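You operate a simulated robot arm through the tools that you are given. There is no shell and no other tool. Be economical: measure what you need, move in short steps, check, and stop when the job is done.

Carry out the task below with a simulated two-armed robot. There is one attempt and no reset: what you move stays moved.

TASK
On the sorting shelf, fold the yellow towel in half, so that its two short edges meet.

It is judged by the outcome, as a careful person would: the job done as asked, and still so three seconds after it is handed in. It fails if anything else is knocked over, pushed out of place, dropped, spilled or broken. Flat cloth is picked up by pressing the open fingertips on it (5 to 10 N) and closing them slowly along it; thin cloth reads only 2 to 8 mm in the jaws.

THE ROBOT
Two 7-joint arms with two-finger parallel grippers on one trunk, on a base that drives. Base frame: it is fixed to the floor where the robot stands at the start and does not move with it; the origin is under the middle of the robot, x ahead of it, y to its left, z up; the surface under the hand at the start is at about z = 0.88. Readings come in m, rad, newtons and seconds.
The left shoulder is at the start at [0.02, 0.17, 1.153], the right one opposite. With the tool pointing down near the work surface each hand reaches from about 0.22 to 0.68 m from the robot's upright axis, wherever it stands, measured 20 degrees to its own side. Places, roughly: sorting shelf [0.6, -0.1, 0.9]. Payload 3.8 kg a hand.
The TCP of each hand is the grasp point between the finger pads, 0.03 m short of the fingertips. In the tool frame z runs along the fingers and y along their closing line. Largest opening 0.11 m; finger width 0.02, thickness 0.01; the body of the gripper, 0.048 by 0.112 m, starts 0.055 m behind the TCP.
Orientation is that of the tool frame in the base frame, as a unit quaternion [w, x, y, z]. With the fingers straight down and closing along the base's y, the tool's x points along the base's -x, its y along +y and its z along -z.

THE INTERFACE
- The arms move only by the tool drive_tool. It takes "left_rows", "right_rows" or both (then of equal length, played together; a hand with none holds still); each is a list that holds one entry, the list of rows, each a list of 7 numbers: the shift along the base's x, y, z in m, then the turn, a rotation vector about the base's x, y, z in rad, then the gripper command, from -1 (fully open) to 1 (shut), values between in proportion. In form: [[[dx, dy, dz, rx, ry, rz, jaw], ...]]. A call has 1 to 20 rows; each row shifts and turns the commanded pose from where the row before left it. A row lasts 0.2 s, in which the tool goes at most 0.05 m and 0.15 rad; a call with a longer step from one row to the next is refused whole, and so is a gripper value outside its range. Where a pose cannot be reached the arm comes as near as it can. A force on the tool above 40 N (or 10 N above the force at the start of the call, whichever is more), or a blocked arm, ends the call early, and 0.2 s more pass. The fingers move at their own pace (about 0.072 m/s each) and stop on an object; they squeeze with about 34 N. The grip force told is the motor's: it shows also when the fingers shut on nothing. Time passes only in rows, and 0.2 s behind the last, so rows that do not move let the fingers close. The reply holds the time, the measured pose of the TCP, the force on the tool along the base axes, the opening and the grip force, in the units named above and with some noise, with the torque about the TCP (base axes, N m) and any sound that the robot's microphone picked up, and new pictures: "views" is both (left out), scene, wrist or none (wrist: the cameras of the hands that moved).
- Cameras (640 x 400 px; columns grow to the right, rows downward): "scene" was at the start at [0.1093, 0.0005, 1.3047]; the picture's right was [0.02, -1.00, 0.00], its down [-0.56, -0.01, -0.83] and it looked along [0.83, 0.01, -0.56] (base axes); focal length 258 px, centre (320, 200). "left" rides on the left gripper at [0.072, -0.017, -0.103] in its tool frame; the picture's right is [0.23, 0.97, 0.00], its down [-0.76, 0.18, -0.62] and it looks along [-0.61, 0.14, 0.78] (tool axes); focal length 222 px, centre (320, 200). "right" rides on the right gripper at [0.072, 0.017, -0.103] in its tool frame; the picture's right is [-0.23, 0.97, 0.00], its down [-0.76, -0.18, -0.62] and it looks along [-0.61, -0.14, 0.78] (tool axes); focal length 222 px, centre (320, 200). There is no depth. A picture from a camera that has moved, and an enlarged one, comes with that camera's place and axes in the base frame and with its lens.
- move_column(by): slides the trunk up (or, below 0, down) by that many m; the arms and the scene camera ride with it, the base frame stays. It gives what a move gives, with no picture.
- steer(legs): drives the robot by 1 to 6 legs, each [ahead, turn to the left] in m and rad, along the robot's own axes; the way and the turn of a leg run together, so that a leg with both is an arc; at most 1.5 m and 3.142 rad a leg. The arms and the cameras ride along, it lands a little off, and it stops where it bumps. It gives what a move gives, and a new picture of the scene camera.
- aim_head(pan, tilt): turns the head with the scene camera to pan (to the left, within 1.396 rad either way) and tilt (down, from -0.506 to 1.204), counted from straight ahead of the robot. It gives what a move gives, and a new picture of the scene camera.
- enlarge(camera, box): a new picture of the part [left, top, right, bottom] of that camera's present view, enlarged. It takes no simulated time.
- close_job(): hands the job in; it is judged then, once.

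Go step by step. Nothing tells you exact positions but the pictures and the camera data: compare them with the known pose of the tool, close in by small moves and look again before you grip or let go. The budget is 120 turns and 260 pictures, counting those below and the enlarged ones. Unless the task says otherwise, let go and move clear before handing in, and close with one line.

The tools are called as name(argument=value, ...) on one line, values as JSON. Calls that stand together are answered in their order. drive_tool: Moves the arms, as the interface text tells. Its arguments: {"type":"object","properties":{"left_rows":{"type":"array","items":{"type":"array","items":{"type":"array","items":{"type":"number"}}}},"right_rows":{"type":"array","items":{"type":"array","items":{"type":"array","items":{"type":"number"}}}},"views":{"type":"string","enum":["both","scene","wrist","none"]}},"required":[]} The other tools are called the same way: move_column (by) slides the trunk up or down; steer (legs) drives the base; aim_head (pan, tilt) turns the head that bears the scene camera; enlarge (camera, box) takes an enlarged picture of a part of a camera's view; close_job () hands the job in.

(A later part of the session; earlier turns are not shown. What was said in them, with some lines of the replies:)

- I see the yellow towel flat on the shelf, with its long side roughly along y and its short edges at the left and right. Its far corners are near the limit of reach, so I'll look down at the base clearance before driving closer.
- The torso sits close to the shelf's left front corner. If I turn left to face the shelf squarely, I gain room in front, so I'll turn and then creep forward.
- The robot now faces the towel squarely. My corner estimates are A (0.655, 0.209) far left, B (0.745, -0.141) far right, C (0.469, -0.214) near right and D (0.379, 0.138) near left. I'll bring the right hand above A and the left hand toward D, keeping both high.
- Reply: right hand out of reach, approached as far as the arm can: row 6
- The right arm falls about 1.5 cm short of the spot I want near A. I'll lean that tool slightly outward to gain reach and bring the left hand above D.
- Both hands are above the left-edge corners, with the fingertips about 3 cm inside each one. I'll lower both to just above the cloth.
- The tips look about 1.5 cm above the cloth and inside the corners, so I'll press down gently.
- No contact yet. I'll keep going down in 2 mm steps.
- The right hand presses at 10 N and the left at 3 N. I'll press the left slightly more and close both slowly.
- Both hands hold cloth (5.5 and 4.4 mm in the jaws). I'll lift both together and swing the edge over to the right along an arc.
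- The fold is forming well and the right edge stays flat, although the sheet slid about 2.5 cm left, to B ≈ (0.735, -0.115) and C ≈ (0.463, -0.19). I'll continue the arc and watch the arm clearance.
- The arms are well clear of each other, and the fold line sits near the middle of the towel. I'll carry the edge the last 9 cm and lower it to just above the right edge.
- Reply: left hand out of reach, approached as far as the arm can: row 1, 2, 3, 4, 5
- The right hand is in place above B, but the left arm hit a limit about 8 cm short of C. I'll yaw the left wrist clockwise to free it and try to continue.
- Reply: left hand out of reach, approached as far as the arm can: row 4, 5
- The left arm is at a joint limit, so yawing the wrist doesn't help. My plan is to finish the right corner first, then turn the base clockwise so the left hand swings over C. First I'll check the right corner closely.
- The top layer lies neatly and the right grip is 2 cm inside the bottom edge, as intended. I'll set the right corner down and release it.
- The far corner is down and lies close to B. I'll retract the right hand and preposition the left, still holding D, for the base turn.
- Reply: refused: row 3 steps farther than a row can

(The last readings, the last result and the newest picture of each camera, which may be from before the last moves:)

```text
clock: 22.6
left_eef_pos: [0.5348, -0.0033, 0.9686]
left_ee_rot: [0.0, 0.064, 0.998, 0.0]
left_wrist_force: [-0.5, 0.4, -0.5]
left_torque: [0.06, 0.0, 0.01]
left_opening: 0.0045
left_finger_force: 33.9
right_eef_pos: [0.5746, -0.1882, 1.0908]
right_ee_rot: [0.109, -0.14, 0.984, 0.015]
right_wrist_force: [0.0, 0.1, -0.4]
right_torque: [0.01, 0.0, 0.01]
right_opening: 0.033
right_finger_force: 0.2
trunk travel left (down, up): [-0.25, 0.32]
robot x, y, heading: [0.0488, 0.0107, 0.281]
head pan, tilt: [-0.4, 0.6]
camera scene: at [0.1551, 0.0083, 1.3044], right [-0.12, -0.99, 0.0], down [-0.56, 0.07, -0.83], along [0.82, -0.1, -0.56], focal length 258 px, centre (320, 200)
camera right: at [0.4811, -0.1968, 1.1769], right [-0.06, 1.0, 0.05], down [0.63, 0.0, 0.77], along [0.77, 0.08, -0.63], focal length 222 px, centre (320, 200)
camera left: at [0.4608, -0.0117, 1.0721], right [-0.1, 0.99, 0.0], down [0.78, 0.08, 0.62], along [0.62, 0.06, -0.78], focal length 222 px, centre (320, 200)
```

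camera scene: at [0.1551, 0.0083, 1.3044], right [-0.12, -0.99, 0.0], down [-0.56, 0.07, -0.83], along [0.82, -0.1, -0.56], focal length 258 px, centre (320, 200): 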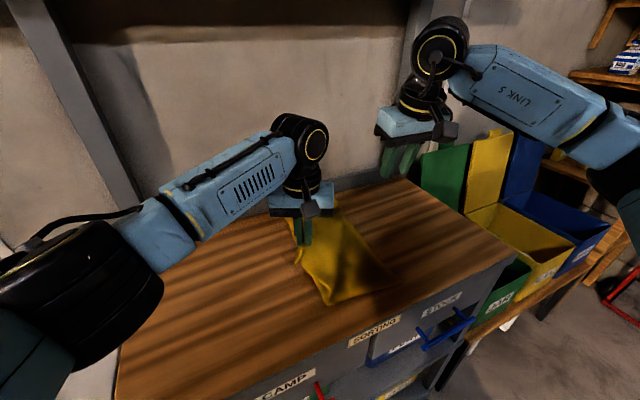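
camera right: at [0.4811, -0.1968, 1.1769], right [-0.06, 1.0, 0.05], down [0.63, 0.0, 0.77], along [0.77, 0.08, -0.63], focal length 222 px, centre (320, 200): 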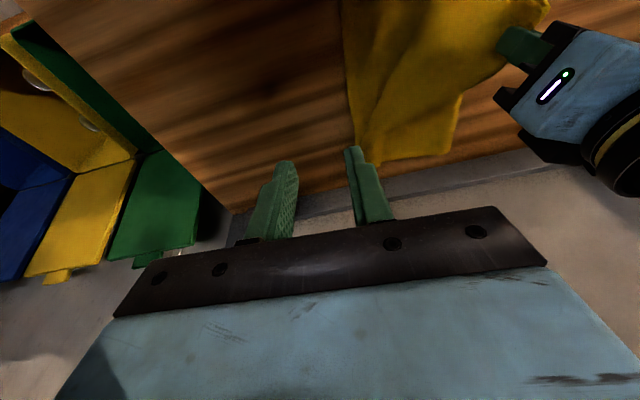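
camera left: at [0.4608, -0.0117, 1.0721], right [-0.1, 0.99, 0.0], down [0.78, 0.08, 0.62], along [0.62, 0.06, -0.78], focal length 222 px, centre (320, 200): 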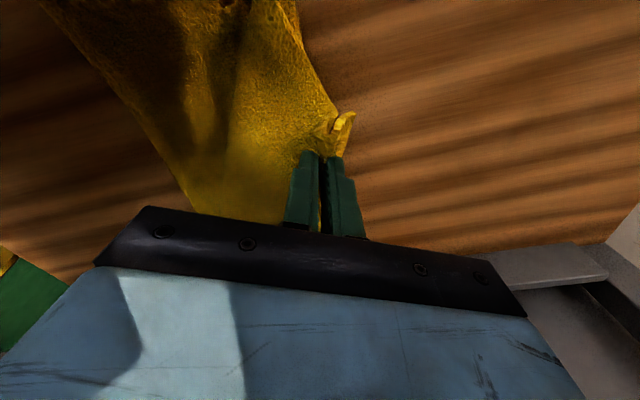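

Everything is clear. I'll back up 3 cm and turn 0.3 rad clockwise, so the left hand carries D across toward C.

steer(legs=[[-0.03, 0.0], [0.0, -0.3]])

aim_head(pan=-0.1, tilt=0.75)

```text
clock: 24.5
left_eef_pos: [0.4788, -0.1575, 0.9703]
left_ee_rot: [0.0, 0.213, 0.977, 0.0]
left_wrist_force: [0.5, -0.4, 0.0]
left_torque: [0.0, -0.01, 0.03]
left_opening: 0.0048
left_finger_force: 34.4
right_eef_pos: [0.4633, -0.3449, 1.0918]
right_ee_rot: [0.11, 0.01, 0.994, -0.002]
right_wrist_force: [-0.2, 0.3, 0.3]
right_torque: [-0.02, -0.03, -0.02]
right_opening: 0.0331
right_finger_force: 0.0
trunk travel left (down, up): [-0.25, 0.32]
robot x, y, heading: [0.0216, 0.0028, -0.02]
head pan, tilt: [-0.4, 0.6]
camera scene: at [0.1201, -0.0324, 1.3043], right [-0.41, -0.91, 0.0], down [-0.52, 0.23, -0.83], along [0.75, -0.34, -0.56], focal length 258 px, centre (320, 200)
```

scene: 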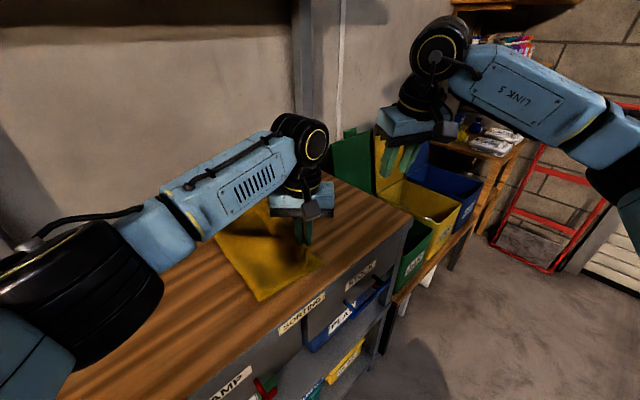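

```text
clock: 25.3
left_eef_pos: [0.4787, -0.1566, 0.9691]
left_ee_rot: [0.0, 0.215, 0.977, -0.001]
left_wrist_force: [-0.3, 1.0, 1.0]
left_torque: [0.02, -0.03, 0.03]
left_opening: 0.0045
left_finger_force: 34.3
right_eef_pos: [0.4626, -0.343, 1.0908]
right_ee_rot: [0.109, 0.01, 0.994, -0.002]
right_wrist_force: [0.0, 1.0, 0.4]
right_torque: [0.01, 0.02, 0.01]
right_opening: 0.033
right_finger_force: 0.0
trunk travel left (down, up): [-0.25, 0.32]
robot x, y, heading: [0.02, 0.0038, -0.019]
head pan, tilt: [-0.099, 0.75]
camera scene: at [0.122, -0.0058, 1.2915], right [-0.12, -0.99, 0.0], down [-0.68, 0.08, -0.73], along [0.73, -0.09, -0.68], focal length 258 px, centre (320, 200)
```

scene: 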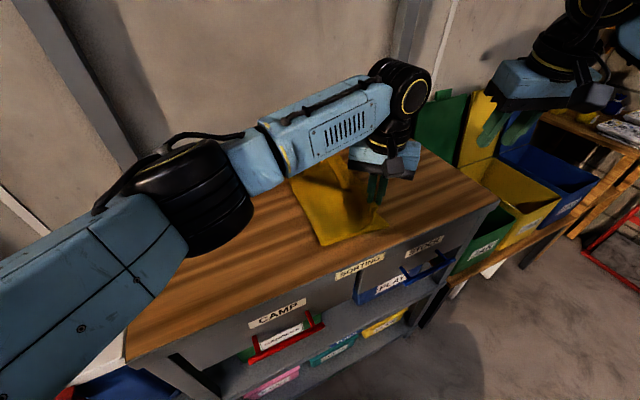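

The base turn put the left hand almost exactly at its target over C, (0.479, -0.157) against (0.483, -0.156). I'll untwist the grip back to its original yaw and look.

drive_tool(left_rows=[[[0, 0, 0, 0, 0, 0.14, 1], [0, 0, 0, 0, 0, 0.14, 1], [0, 0, 0, 0, 0, 0.14, 1], [0, 0, 0, 0, 0, 0.14, 1], [0, 0, 0, 0, 0, 0.14, 1], [0, 0, 0, 0, 0, 0, 1]]])

```text
clock: 26.7
left_eef_pos: [0.4793, -0.157, 0.9687]
left_ee_rot: [0.0, -0.135, 0.991, 0.0]
left_wrist_force: [0.7, -0.2, -0.3]
left_torque: [-0.02, 0.02, -0.09]
left_opening: 0.0045
left_finger_force: 34.0
right_eef_pos: [0.4625, -0.3445, 1.0914]
right_ee_rot: [0.108, 0.011, 0.994, -0.002]
right_wrist_force: [-0.4, -0.6, -0.8]
right_torque: [0.02, 0.0, -0.02]
right_opening: 0.033
right_finger_force: 0.1
trunk travel left (down, up): [-0.25, 0.32]
robot x, y, heading: [0.0193, 0.0061, -0.018]
head pan, tilt: [-0.099, 0.75]
camera scene: at [0.1221, -0.0057, 1.2914], right [-0.12, -0.99, 0.0], down [-0.68, 0.08, -0.73], along [0.73, -0.09, -0.68], focal length 258 px, centre (320, 200)
camera left: at [0.4132, -0.1939, 1.072], right [-0.48, 0.88, 0.0], down [0.69, 0.38, 0.62], along [0.55, 0.3, -0.78], focal length 222 px, centre (320, 200)
```

scene: 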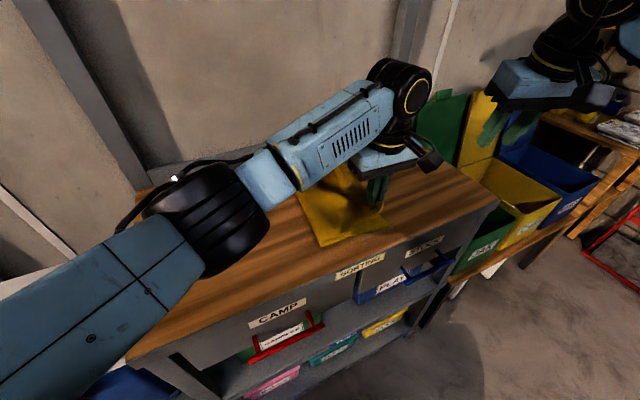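
left: 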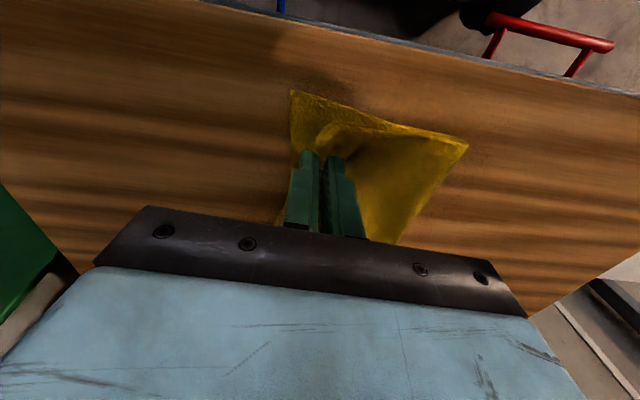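

C is confirmed at about (0.462, -0.193), so the hand is within a few millimetres of where it should be. I'll lower it.

drive_tool(left_rows=[[[0.003, -0.001, -0.015, 0, 0, 0, 1], [0.002, -0.001, -0.015, 0, 0, 0, 1], [0, 0, -0.012, 0, 0, 0, 1], [0, 0, -0.005, 0, 0, 0, 1], [0, 0, 0, 0, 0, 0, 1]]], views="wrist")

enlarge(camera="left", box=[200, 50, 440, 200])

```text
clock: 27.9
left_eef_pos: [0.4846, -0.1592, 0.9212]
left_ee_rot: [0.0, -0.134, 0.991, 0.0]
left_wrist_force: [-0.6, -0.5, 2.1]
left_torque: [0.01, 0.01, -0.06]
left_opening: 0.0044
left_finger_force: 33.7
right_eef_pos: [0.462, -0.3441, 1.091]
right_ee_rot: [0.11, 0.011, 0.994, -0.002]
right_wrist_force: [-0.3, 0.3, -0.1]
right_torque: [0.02, 0.02, 0.02]
right_opening: 0.0328
right_finger_force: 0.0
trunk travel left (down, up): [-0.25, 0.32]
robot x, y, heading: [0.0207, 0.007, -0.018]
head pan, tilt: [-0.099, 0.75]
camera left: at [0.4186, -0.1955, 1.0246], right [-0.48, 0.88, 0.0], down [0.69, 0.37, 0.62], along [0.55, 0.3, -0.78], focal length 222 px, centre (320, 200)
```

left: 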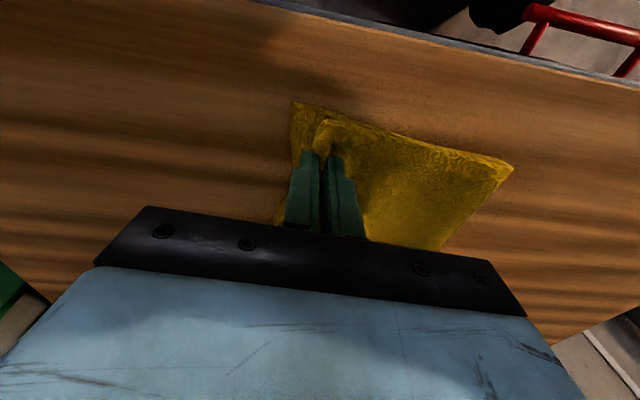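

```text
2.67 times, centred on (320, 125) of left
camera zoom: at [0.4186, -0.1955, 1.0246], right [-0.48, 0.88, 0.0], down [0.69, 0.37, 0.62], along [0.55, 0.3, -0.78], focal length 592 px, centre (320, 400)
```

zoom: 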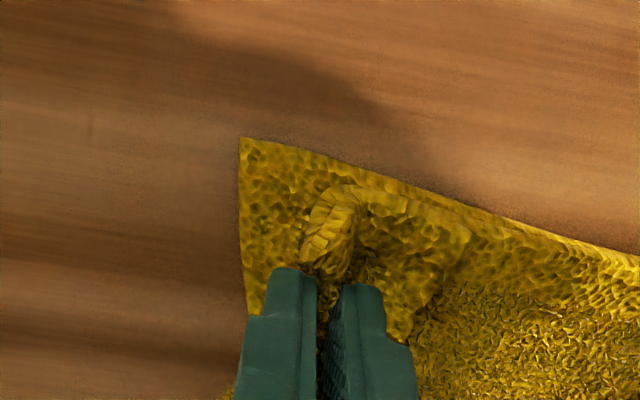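

The top corner sits about 2 cm inside C, still pleated. I'll nudge it about 1 cm outward with a small lift, set it down and release.

drive_tool(left_rows=[[[0, 0, 0.01, 0, 0, 0, 1], [-0.008, -0.011, 0, 0, 0, 0, 1], [0, 0, -0.008, 0, 0, 0, 1], [0, 0, -0.004, 0, 0, 0, 1], [0, 0, 0, 0, 0, 0, 0.9], [0, 0, 0, 0, 0, 0, 0.7], [0, 0, 0, 0, 0, 0, 0.5], [0, 0, 0, 0, 0, 0, 0.4], [0, 0, 0.005, 0, 0, 0, 0.4], [0, 0, 0.02, 0, 0, 0, 0.4], [0, 0, 0.04, 0, 0, 0, 0.4], [0, 0, 0.03, 0, 0, 0, 0.4], [0, 0, 0, 0, 0, 0, 0.4]]])

```text
clock: 30.7
left_eef_pos: [0.4773, -0.1713, 1.014]
left_ee_rot: [0.0, -0.133, 0.991, 0.0]
left_wrist_force: [-0.1, -0.4, 0.0]
left_torque: [-0.03, 0.0, -0.01]
left_opening: 0.0327
left_finger_force: 0.1
right_eef_pos: [0.4629, -0.3438, 1.0914]
right_ee_rot: [0.109, 0.01, 0.994, -0.001]
right_wrist_force: [0.4, 1.2, 0.7]
right_torque: [0.01, -0.03, -0.01]
right_opening: 0.0333
right_finger_force: 0.2
trunk travel left (down, up): [-0.25, 0.32]
robot x, y, heading: [0.0175, 0.0042, -0.018]
head pan, tilt: [-0.099, 0.75]
camera scene: at [0.1222, -0.0058, 1.2914], right [-0.12, -0.99, 0.0], down [-0.68, 0.08, -0.73], along [0.73, -0.09, -0.68], focal length 258 px, centre (320, 200)
camera left: at [0.4112, -0.207, 1.1171], right [-0.48, 0.88, 0.0], down [0.69, 0.37, 0.62], along [0.55, 0.3, -0.78], focal length 222 px, centre (320, 200)
```

scene: 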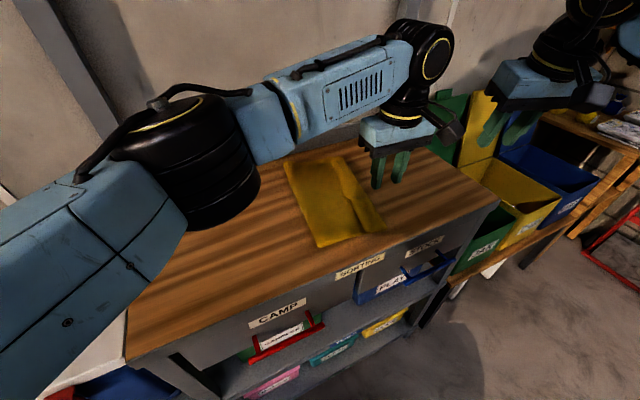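
left: 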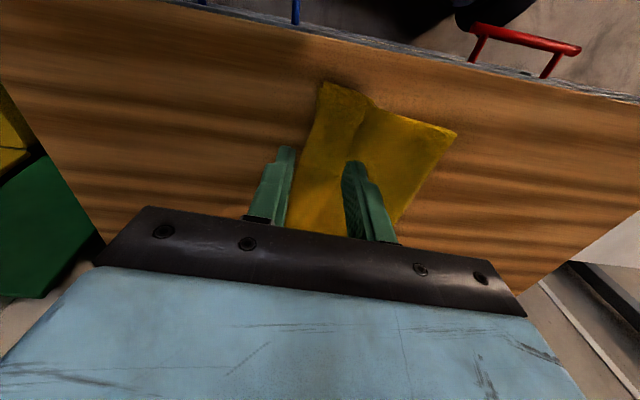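

The fold is made. I'll move the left arm out of view and inspect the edges closely.

drive_tool(left_rows=[[[0, 0.03, 0.03, 0, 0, 0, 0.4], [0, 0.045, 0.01, 0, 0, 0, 0.4], [0, 0.045, 0.01, 0, 0, 0, 0.4], [0, 0.045, 0, 0, 0, 0, 0.4], [0, 0.045, 0, 0, 0, 0, 0.4], [0, 0.045, 0, 0, 0, 0, 0.4], [0, 0.045, 0, 0, 0, 0, 0.4], [0, 0.045, 0, 0, 0, 0, 0.4]]], views="none")

enlarge(camera="scene", box=[260, 130, 420, 260])

enlarge(camera="right", box=[0, 0, 640, 400])

```text
clock: 32.5
left_eef_pos: [0.4757, 0.1752, 1.0643]
left_ee_rot: [0.0, -0.134, 0.991, 0.0]
left_wrist_force: [0.2, -0.2, -0.7]
left_torque: [0.01, -0.03, 0.01]
left_opening: 0.0329
left_finger_force: 0.0
right_eef_pos: [0.4622, -0.3429, 1.0912]
right_ee_rot: [0.111, 0.011, 0.994, -0.003]
right_wrist_force: [-0.1, 0.6, -0.2]
right_torque: [-0.02, 0.02, -0.04]
right_opening: 0.033
right_finger_force: 0.1
trunk travel left (down, up): [-0.25, 0.32]
robot x, y, heading: [0.0188, 0.0026, -0.021]
head pan, tilt: [-0.099, 0.75]
```

```text
3.08 times, centred on (340, 195) of scene
camera zoom: at [0.1218, -0.0048, 1.2915], right [-0.12, -0.99, 0.0], down [-0.68, 0.08, -0.73], along [0.73, -0.09, -0.68], focal length 793 px, centre (258, 215)
```

zoom: 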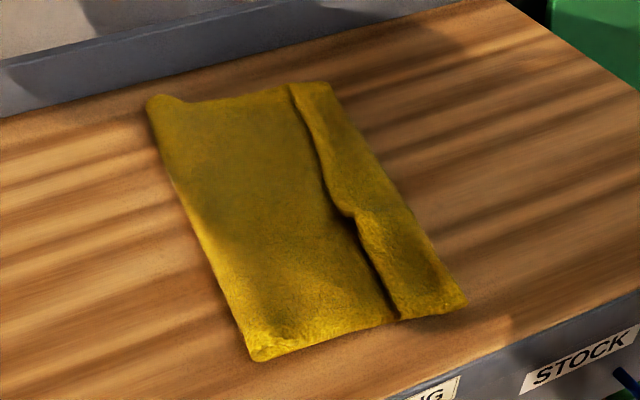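

```text
1.00 times, centred on (320, 200) of right (not enlarged: the box is as wide or as high as the picture)
camera zoom: at [0.3703, -0.3242, 1.1772], right [0.24, 0.97, 0.05], down [0.6, -0.19, 0.77], along [0.76, -0.16, -0.63], focal length 222 px, centre (320, 200)
```

zoom: 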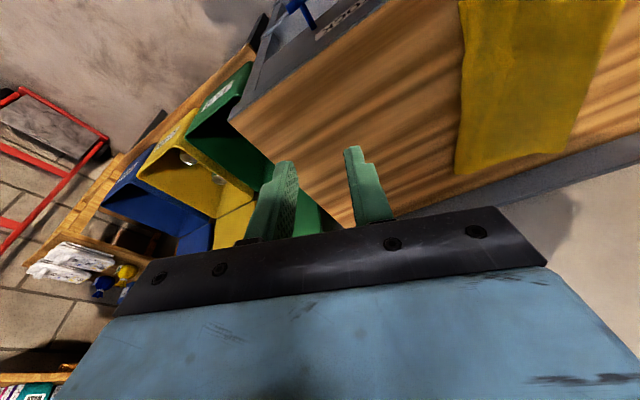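

The towel is folded, but there's a line about 4 cm in from the right edge that could be a pleat or the top layer's edge. I'll bring the right wrist camera over it to check.

drive_tool(right_rows=[[[0.004, 0.045, 0, 0, 0, 0, 0.4], [0.004, 0.045, 0, 0, 0, 0, 0.4], [0.004, 0.045, 0, 0, 0, 0, 0.4], [0.004, 0.045, 0, 0, 0, 0, 0.4], [0, 0.02, 0, 0, 0, 0, 0.4], [0, 0, 0, 0, 0, 0, 0.4]]], views="wrist")

enlarge(camera="right", box=[200, 0, 440, 150])

```text
clock: 33.9
left_eef_pos: [0.4768, 0.1731, 1.0634]
left_ee_rot: [0.0, -0.134, 0.991, 0.001]
left_wrist_force: [0.8, -0.2, -0.1]
left_torque: [0.0, 0.01, -0.02]
left_opening: 0.033
left_finger_force: 0.0
right_eef_pos: [0.4797, -0.1426, 1.0901]
right_ee_rot: [0.109, 0.011, 0.994, -0.002]
right_wrist_force: [0.1, 0.4, 0.2]
right_torque: [0.01, 0.0, 0.0]
right_opening: 0.0332
right_finger_force: 0.0
trunk travel left (down, up): [-0.25, 0.32]
robot x, y, heading: [0.0211, 0.006, -0.02]
head pan, tilt: [-0.099, 0.75]
camera right: at [0.3871, -0.1229, 1.1759], right [0.24, 0.97, 0.05], down [0.6, -0.19, 0.77], along [0.76, -0.16, -0.63], focal length 222 px, centre (320, 200)
```

right: 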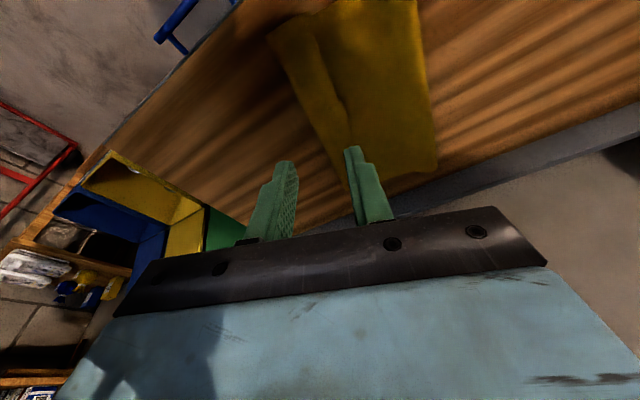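

```text
2.67 times, centred on (320, 75) of right
camera zoom: at [0.3871, -0.1229, 1.1759], right [0.24, 0.97, 0.05], down [0.6, -0.19, 0.77], along [0.76, -0.16, -0.63], focal length 592 px, centre (320, 533)
```

zoom: 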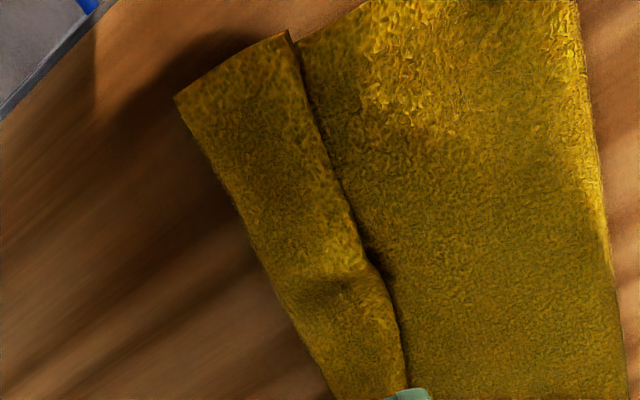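

The strip looks like a pleat in the top layer, left over from pinching. I'll bring the camera close to the right edge to see whether the two edges coincide.

drive_tool(right_rows=[[[0, -0.045, 0, 0, 0, 0, 0.4], [0, -0.045, 0, 0, 0, 0, 0.4], [0, -0.045, -0.01, 0, 0, 0, 0.4], [0, 0, -0.04, 0, 0, 0, 0.4], [0, 0, -0.04, 0, 0, 0, 0.4], [0, 0, -0.03, 0, 0, 0, 0.4], [0, 0, 0, 0, 0, 0, 0.4]]], views="wrist")

enlarge(camera="right", box=[310, 0, 630, 200])

```text
clock: 35.5
left_eef_pos: [0.4758, 0.1731, 1.0637]
left_ee_rot: [0.0, -0.134, 0.991, 0.001]
left_wrist_force: [0.5, -0.9, -0.9]
left_torque: [-0.02, 0.02, 0.0]
left_opening: 0.033
left_finger_force: 0.0
right_eef_pos: [0.48, -0.2804, 0.9723]
right_ee_rot: [0.109, 0.01, 0.994, -0.001]
right_wrist_force: [0.0, -0.3, 0.1]
right_torque: [0.0, 0.01, -0.01]
right_opening: 0.0328
right_finger_force: 0.2
trunk travel left (down, up): [-0.25, 0.32]
robot x, y, heading: [0.0195, 0.0057, -0.026]
head pan, tilt: [-0.099, 0.75]
camera right: at [0.3868, -0.2615, 1.0587], right [0.24, 0.97, 0.05], down [0.6, -0.19, 0.77], along [0.76, -0.16, -0.63], focal length 222 px, centre (320, 200)
```

right: 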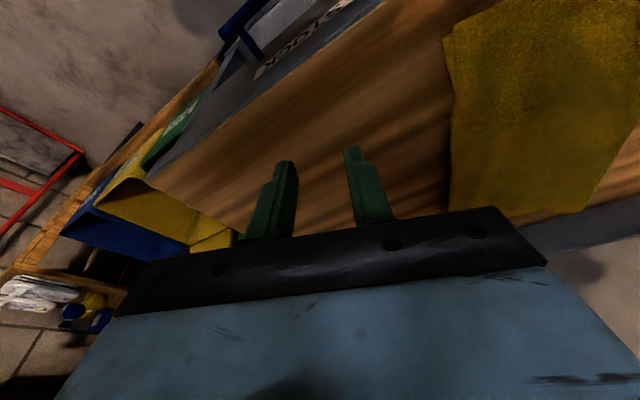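

```text
2.00 times, centred on (470, 100) of right
camera zoom: at [0.3868, -0.2615, 1.0587], right [0.24, 0.97, 0.05], down [0.6, -0.19, 0.77], along [0.76, -0.16, -0.63], focal length 444 px, centre (20, 400)
```

zoom: 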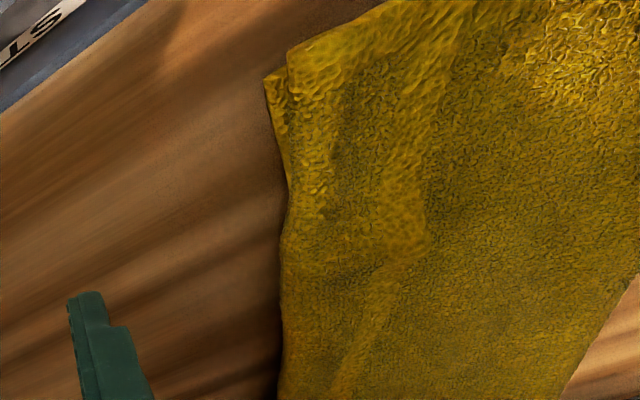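

At the near end the two short edges meet within about 1 cm. I'll check the far corner the same way.

drive_tool(right_rows=[[[0, 0, 0.04, 0, 0, 0, 0.4], [0.04, 0.015, 0.01, 0, 0, 0, 0.4], [0.04, 0.015, 0, 0, 0, 0, 0.4], [0.04, 0.015, 0, 0, 0, 0, 0.4], [0.03, 0.01, 0, 0, 0, 0, 0.4], [0, 0, 0, 0, 0, 0, 0.4]]], views="wrist")

enlarge(camera="right", box=[310, 0, 630, 200])

```text
clock: 36.9
left_eef_pos: [0.4769, 0.1741, 1.064]
left_ee_rot: [0.0, -0.133, 0.991, -0.001]
left_wrist_force: [0.1, 0.6, -0.4]
left_torque: [0.01, -0.03, 0.0]
left_opening: 0.0329
left_finger_force: 0.0
right_eef_pos: [0.6304, -0.2249, 1.0219]
right_ee_rot: [0.11, 0.01, 0.994, -0.002]
right_wrist_force: [0.2, -0.5, -0.1]
right_torque: [0.0, 0.03, 0.02]
right_opening: 0.033
right_finger_force: 0.0
trunk travel left (down, up): [-0.25, 0.32]
robot x, y, heading: [0.0197, 0.0056, -0.022]
head pan, tilt: [-0.099, 0.75]
camera right: at [0.5372, -0.2052, 1.1068], right [0.24, 0.97, 0.05], down [0.6, -0.19, 0.77], along [0.76, -0.16, -0.63], focal length 222 px, centre (320, 200)
```

right: 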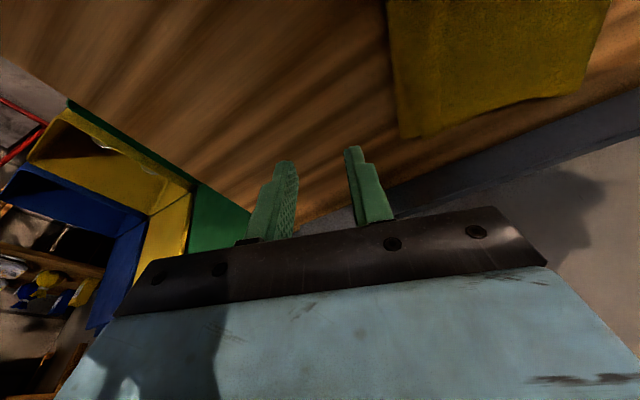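

```text
2.00 times, centred on (470, 100) of right
camera zoom: at [0.5372, -0.2052, 1.1068], right [0.24, 0.97, 0.05], down [0.6, -0.19, 0.77], along [0.76, -0.16, -0.63], focal length 444 px, centre (20, 400)
```

zoom: 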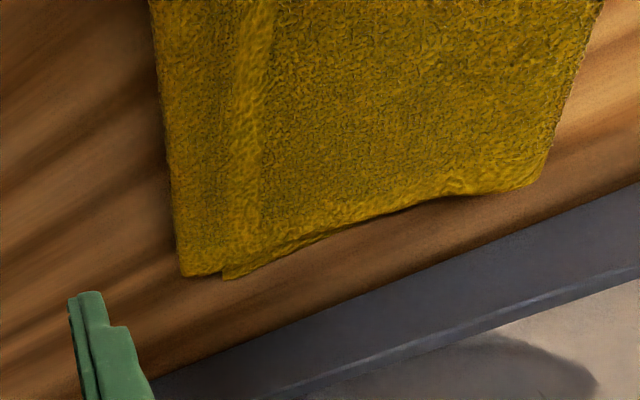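

At the far end the top corner overhangs the bottom edge by about 2.5 cm, and there's a soft pleat. I'll press closed fingertips lightly on the top layer's far half and stroke it toward the fold, to draw it back and smooth it.

drive_tool(right_rows=[[[0.004, 0.043, 0, 0, 0, 0, 1], [0.004, 0.043, 0, 0, 0, 0, 1], [0.004, 0.043, 0, 0, 0, 0, 1], [0.003, 0.042, -0.01, 0, 0, 0, 1], [0, 0, -0.03, 0, 0, 0, 1], [0, 0, -0.03, 0, 0, 0, 1], [0, 0, -0.02, 0, 0, 0, 1], [0, 0, -0.008, 0, 0, 0, 1], [0, 0, 0, 0, 0, 0, 1]]], views="both")

```text
clock: 38.9
left_eef_pos: [0.4765, 0.1741, 1.065]
left_ee_rot: [-0.001, -0.135, 0.991, 0.0]
left_wrist_force: [0.2, -0.1, 0.2]
left_torque: [0.01, 0.0, -0.03]
left_opening: 0.0326
left_finger_force: 0.0
right_eef_pos: [0.6445, -0.0536, 0.9237]
right_ee_rot: [0.108, 0.01, 0.994, -0.002]
right_wrist_force: [-0.5, 0.2, 1.1]
right_torque: [0.01, 0.04, 0.02]
right_opening: 0.0001
right_finger_force: 33.7
trunk travel left (down, up): [-0.25, 0.32]
robot x, y, heading: [0.0166, 0.003, -0.021]
head pan, tilt: [-0.099, 0.75]
camera scene: at [0.1221, -0.0058, 1.2914], right [-0.12, -0.99, 0.0], down [-0.68, 0.08, -0.73], along [0.73, -0.09, -0.68], focal length 258 px, centre (320, 200)
camera right: at [0.5523, -0.0339, 1.0092], right [0.24, 0.97, 0.05], down [0.6, -0.19, 0.77], along [0.76, -0.16, -0.63], focal length 222 px, centre (320, 200)
```

scene: 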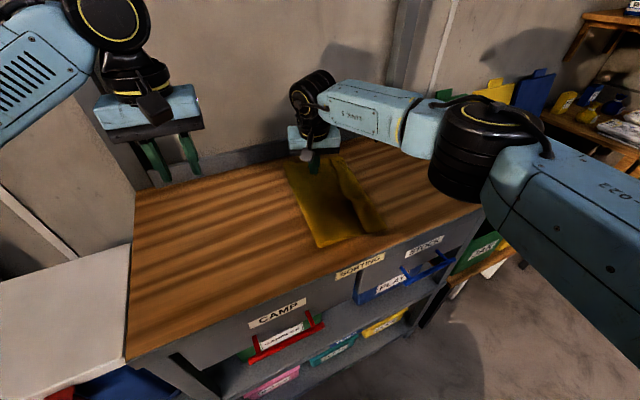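
right: 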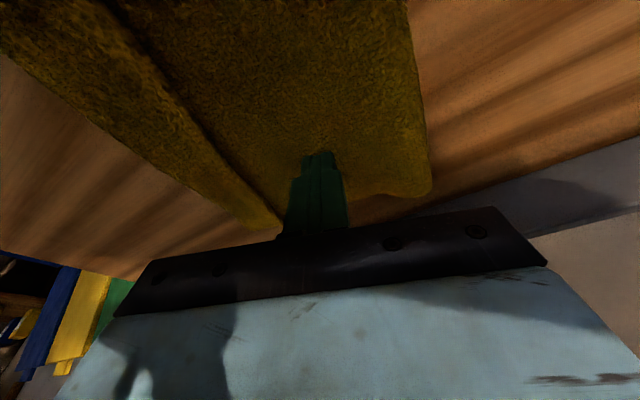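

drive_tool(right_rows=[[[0, 0, -0.003, 0, 0, 0, 1], [0, 0, -0.001, 0, 0, 0, 1], [0, 0, 0, 0, 0, 0, 1]]], views="none")

```text
clock: 39.7
left_eef_pos: [0.4769, 0.1726, 1.0641]
left_ee_rot: [-0.001, -0.134, 0.991, 0.001]
left_wrist_force: [-1.1, -0.6, 0.0]
left_torque: [-0.02, 0.01, -0.04]
left_opening: 0.0329
left_finger_force: 0.0
right_eef_pos: [0.6435, -0.0537, 0.9188]
right_ee_rot: [0.109, 0.011, 0.994, -0.002]
right_wrist_force: [0.0, -0.2, 0.5]
right_torque: [0.0, 0.0, 0.02]
right_opening: 0.0
right_finger_force: 33.9
trunk travel left (down, up): [-0.25, 0.32]
robot x, y, heading: [0.0184, 0.0041, -0.019]
head pan, tilt: [-0.099, 0.75]
```

No contact force yet. I'll press a little more and check.

drive_tool(right_rows=[[[0, 0, -0.002, 0, 0, 0, 1], [0, 0, 0, 0, 0, 0, 1]]], views="none")

```text
clock: 40.3
left_eef_pos: [0.4747, 0.1727, 1.064]
left_ee_rot: [0.001, -0.134, 0.991, 0.0]
left_wrist_force: [-0.3, 0.5, 0.5]
left_torque: [0.0, 0.01, -0.02]
left_opening: 0.0326
left_finger_force: 0.1
right_eef_pos: [0.6442, -0.0537, 0.917]
right_ee_rot: [0.11, 0.011, 0.994, -0.003]
right_wrist_force: [1.0, 0.1, 1.3]
right_torque: [0.0, -0.02, 0.0]
right_opening: 0.0001
right_finger_force: 34.6
trunk travel left (down, up): [-0.25, 0.32]
robot x, y, heading: [0.0192, 0.0031, -0.022]
head pan, tilt: [-0.099, 0.75]
```

drive_tool(right_rows=[[[0, 0, -0.0012, 0, 0, 0, 1], [-0.0014, 0.0048, 0, 0, 0, 0, 1], [-0.0014, 0.0048, 0, 0, 0, 0, 1], [-0.0014, 0.0048, 0, 0, 0, 0, 1], [-0.0014, 0.0048, 0, 0, 0, 0, 1], [-0.0014, 0.0048, 0, 0, 0, 0, 1]]], views="both")

enlarge(camera="scene", box=[260, 130, 420, 260])

```text
clock: 41.7
left_eef_pos: [0.4773, 0.1739, 1.0648]
left_ee_rot: [0.001, -0.133, 0.991, -0.001]
left_wrist_force: [0.4, 0.8, -0.2]
left_torque: [0.02, 0.04, 0.02]
left_opening: 0.0332
left_finger_force: 0.0
right_eef_pos: [0.636, -0.0296, 0.9175]
right_ee_rot: [0.109, 0.011, 0.994, -0.002]
right_wrist_force: [1.2, -2.6, 6.5]
right_torque: [-0.06, -0.01, 0.04]
right_opening: 0.0002
right_finger_force: 33.6
trunk travel left (down, up): [-0.25, 0.32]
robot x, y, heading: [0.0203, 0.0046, -0.018]
head pan, tilt: [-0.099, 0.75]
camera scene: at [0.1215, -0.0059, 1.2915], right [-0.12, -0.99, 0.0], down [-0.68, 0.08, -0.73], along [0.73, -0.09, -0.68], focal length 258 px, centre (320, 200)
camera right: at [0.5442, -0.0103, 1.0021], right [0.24, 0.97, 0.05], down [0.6, -0.19, 0.77], along [0.76, -0.16, -0.63], focal length 222 px, centre (320, 200)
```

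scene: 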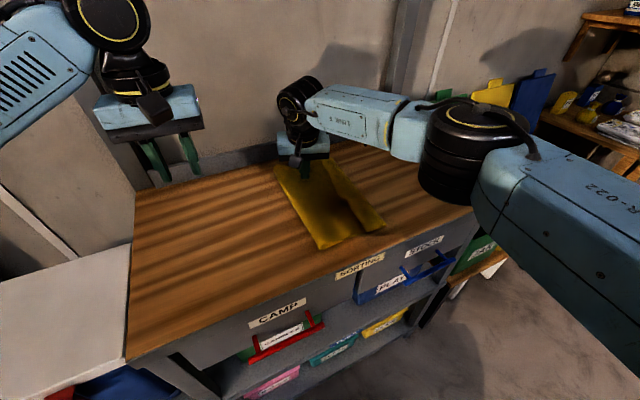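
right: 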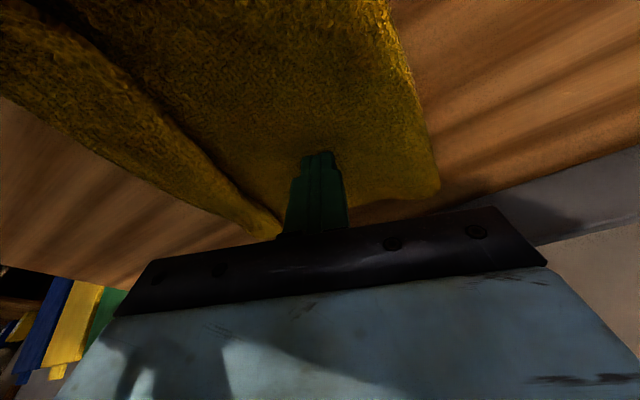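

```text
3.08 times, centred on (340, 195) of scene
camera zoom: at [0.1215, -0.0059, 1.2915], right [-0.12, -0.99, 0.0], down [-0.68, 0.08, -0.73], along [0.73, -0.09, -0.68], focal length 793 px, centre (258, 215)
```

zoom: 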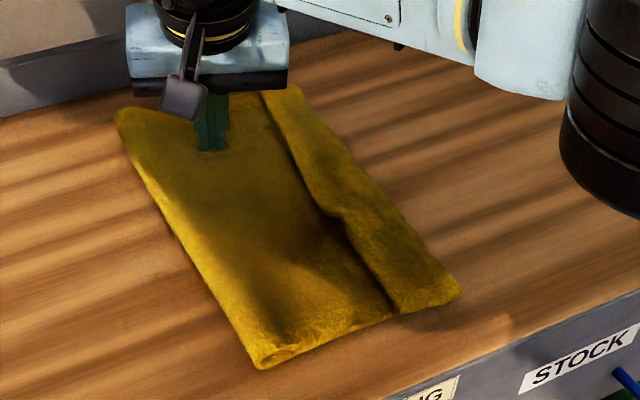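

The stroke drew the far top corner back so it now lines up with where B was, near pixel (294, 79). I'll lift off and inspect the edge.

drive_tool(right_rows=[[[0, 0, 0.02, 0, 0, 0, 1], [0, 0, 0.04, 0, 0, 0, 1], [0, -0.02, 0.04, 0, 0, 0, 1], [0, -0.045, 0, 0, 0, 0, 1], [0, -0.045, 0, 0, 0, 0, 1], [0, -0.045, 0, 0, 0, 0, 1], [0, -0.04, 0, 0, 0, 0, 1], [0, 0, 0, 0, 0, 0, 1]]], views="both")

enlarge(camera="right", box=[310, 0, 630, 200])

enlarge(camera="scene", box=[260, 130, 420, 260])

```text
clock: 43.5
left_eef_pos: [0.4765, 0.1745, 1.0637]
left_ee_rot: [-0.001, -0.133, 0.991, -0.001]
left_wrist_force: [-0.1, 0.0, -0.2]
left_torque: [0.0, -0.03, -0.06]
left_opening: 0.0327
left_finger_force: 0.0
right_eef_pos: [0.6361, -0.2243, 1.0158]
right_ee_rot: [0.109, 0.011, 0.994, -0.003]
right_wrist_force: [0.6, 0.1, 0.3]
right_torque: [-0.02, -0.04, 0.0]
right_opening: 0.0
right_finger_force: 34.4
trunk travel left (down, up): [-0.25, 0.32]
robot x, y, heading: [0.0143, 0.0048, -0.012]
head pan, tilt: [-0.099, 0.75]
camera scene: at [0.1222, -0.0053, 1.2914], right [-0.12, -0.99, 0.0], down [-0.68, 0.08, -0.73], along [0.73, -0.09, -0.68], focal length 258 px, centre (320, 200)
camera right: at [0.544, -0.2041, 1.1017], right [0.24, 0.97, 0.05], down [0.6, -0.19, 0.77], along [0.76, -0.16, -0.63], focal length 222 px, centre (320, 200)
```

scene: 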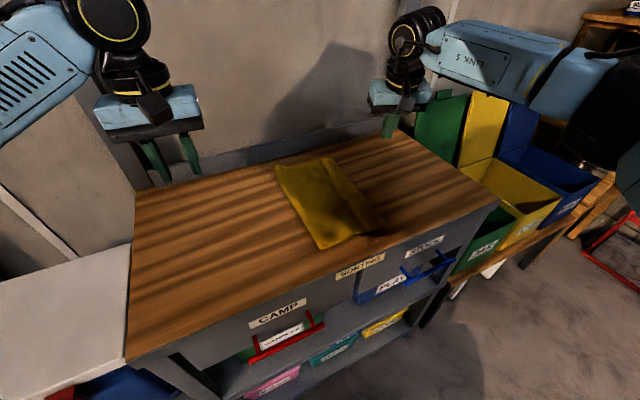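
right: 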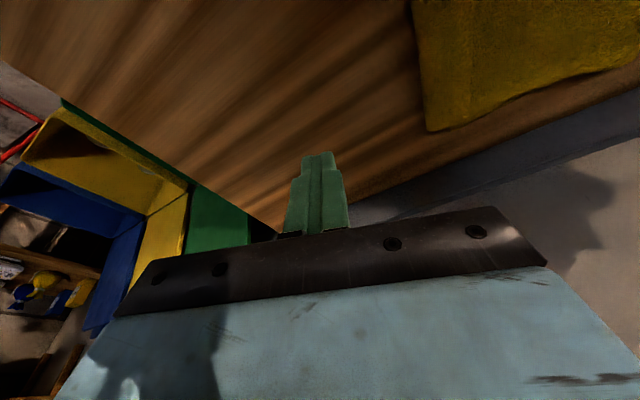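

```text
2.00 times, centred on (470, 100) of right
camera zoom: at [0.544, -0.2041, 1.1017], right [0.24, 0.97, 0.05], down [0.6, -0.19, 0.77], along [0.76, -0.16, -0.63], focal length 444 px, centre (20, 400)
```

zoom: 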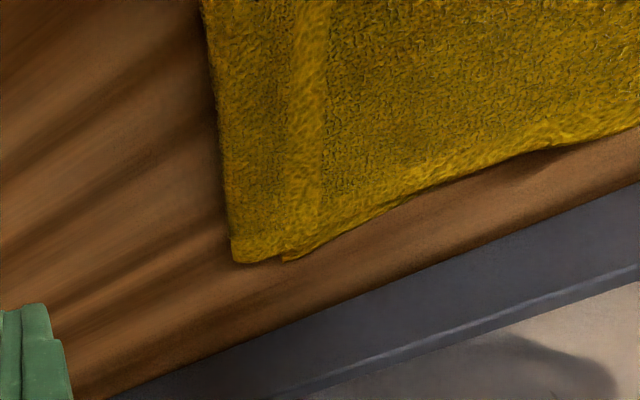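

```text
3.08 times, centred on (340, 195) of scene
camera zoom: at [0.1222, -0.0053, 1.2914], right [-0.12, -0.99, 0.0], down [-0.68, 0.08, -0.73], along [0.73, -0.09, -0.68], focal length 793 px, centre (258, 215)
```

zoom: 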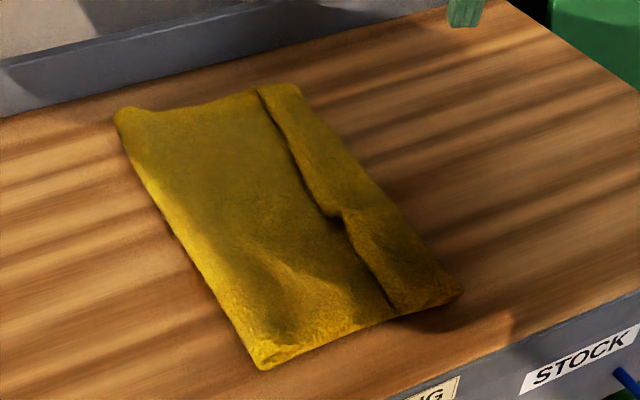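

The far corner now looks clean, with no bottom layer protruding. I'll recheck the near corner.

drive_tool(right_rows=[[[-0.04, -0.01, 0, 0, 0, 0, 1], [-0.04, -0.015, 0, 0, 0, 0, 1], [-0.04, -0.015, -0.02, 0, 0, 0, 1], [-0.035, -0.015, -0.025, 0, 0, 0, 1], [0, 0, 0, 0, 0, 0, 1]]], views="wrist")

enlarge(camera="right", box=[400, 0, 560, 100])

```text
clock: 44.7
left_eef_pos: [0.4773, 0.174, 1.0639]
left_ee_rot: [0.0, -0.135, 0.991, 0.001]
left_wrist_force: [-0.2, -0.1, -0.2]
left_torque: [-0.03, 0.01, 0.02]
left_opening: 0.0331
left_finger_force: 0.0
right_eef_pos: [0.4814, -0.2787, 0.9698]
right_ee_rot: [0.109, 0.01, 0.994, -0.003]
right_wrist_force: [-0.7, -0.3, 0.3]
right_torque: [0.0, 0.01, 0.01]
right_opening: 0.0
right_finger_force: 33.8
trunk travel left (down, up): [-0.25, 0.32]
robot x, y, heading: [0.0198, 0.0089, -0.022]
head pan, tilt: [-0.099, 0.75]
camera right: at [0.3894, -0.2597, 1.0563], right [0.24, 0.97, 0.05], down [0.6, -0.19, 0.77], along [0.76, -0.16, -0.63], focal length 222 px, centre (320, 200)
```

right: 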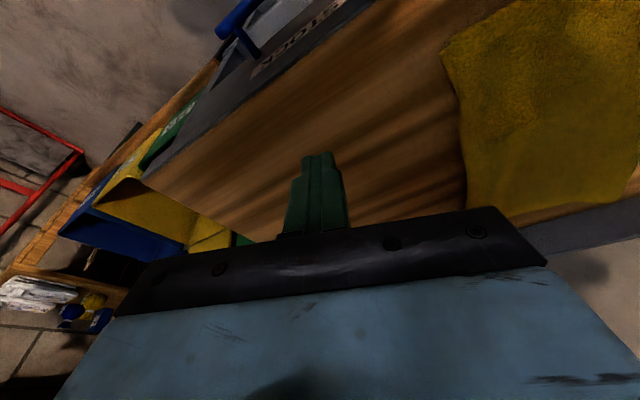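

```text
4.00 times, centred on (480, 50) of right
camera zoom: at [0.3894, -0.2597, 1.0563], right [0.24, 0.97, 0.05], down [0.6, -0.19, 0.77], along [0.76, -0.16, -0.63], focal length 888 px, centre (-320, 800)
```

zoom: 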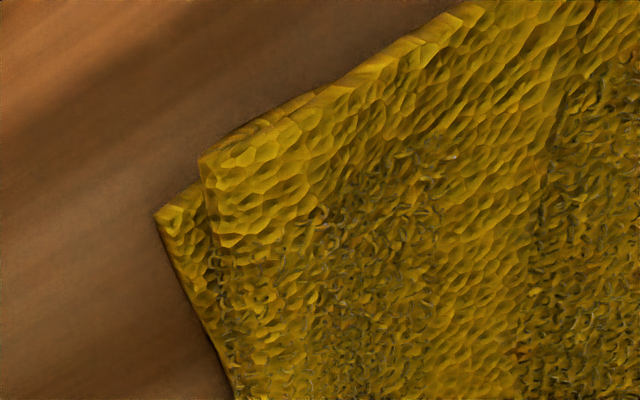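

At the near end the corners sit about 1 cm apart, and along the rest of the right edge only a single line shows, so the short edges meet. I'll lift the hand clear and hand in.

drive_tool(right_rows=[[[0, -0.02, 0.04, 0, 0, 0, 0.4], [0, -0.02, 0.04, 0, 0, 0, 0.4], [0, 0, 0.03, 0, 0, 0, 0.4], [0, 0, 0, 0, 0, 0, 0.4]]], views="scene")

```text
clock: 45.7
left_eef_pos: [0.4762, 0.1747, 1.0641]
left_ee_rot: [-0.001, -0.134, 0.991, -0.001]
left_wrist_force: [-0.5, 0.1, 0.6]
left_torque: [0.01, -0.01, 0.02]
left_opening: 0.0332
left_finger_force: 0.0
right_eef_pos: [0.4799, -0.3191, 1.0815]
right_ee_rot: [0.109, 0.01, 0.994, -0.001]
right_wrist_force: [0.6, -0.1, 0.2]
right_torque: [0.0, 0.03, 0.02]
right_opening: 0.033
right_finger_force: 0.0
trunk travel left (down, up): [-0.25, 0.32]
robot x, y, heading: [0.0156, 0.0092, -0.02]
head pan, tilt: [-0.099, 0.75]
camera scene: at [0.122, -0.0059, 1.2914], right [-0.12, -0.99, 0.0], down [-0.68, 0.08, -0.73], along [0.73, -0.09, -0.68], focal length 258 px, centre (320, 200)
```

scene: 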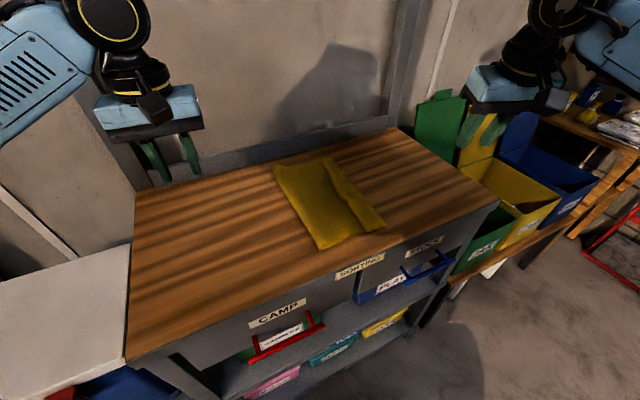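

Both hands are clear, the towel lies folded in half, and nothing else was disturbed, so I'm handing in.

close_job()

```text
The job is handed in.
```

The yellow towel is folded in half on the sorting shelf with its short edges meeting to within about 1–1.5 cm; a soft pleat remains in the top layer about 4 cm in from those edges, and nothing else was moved.
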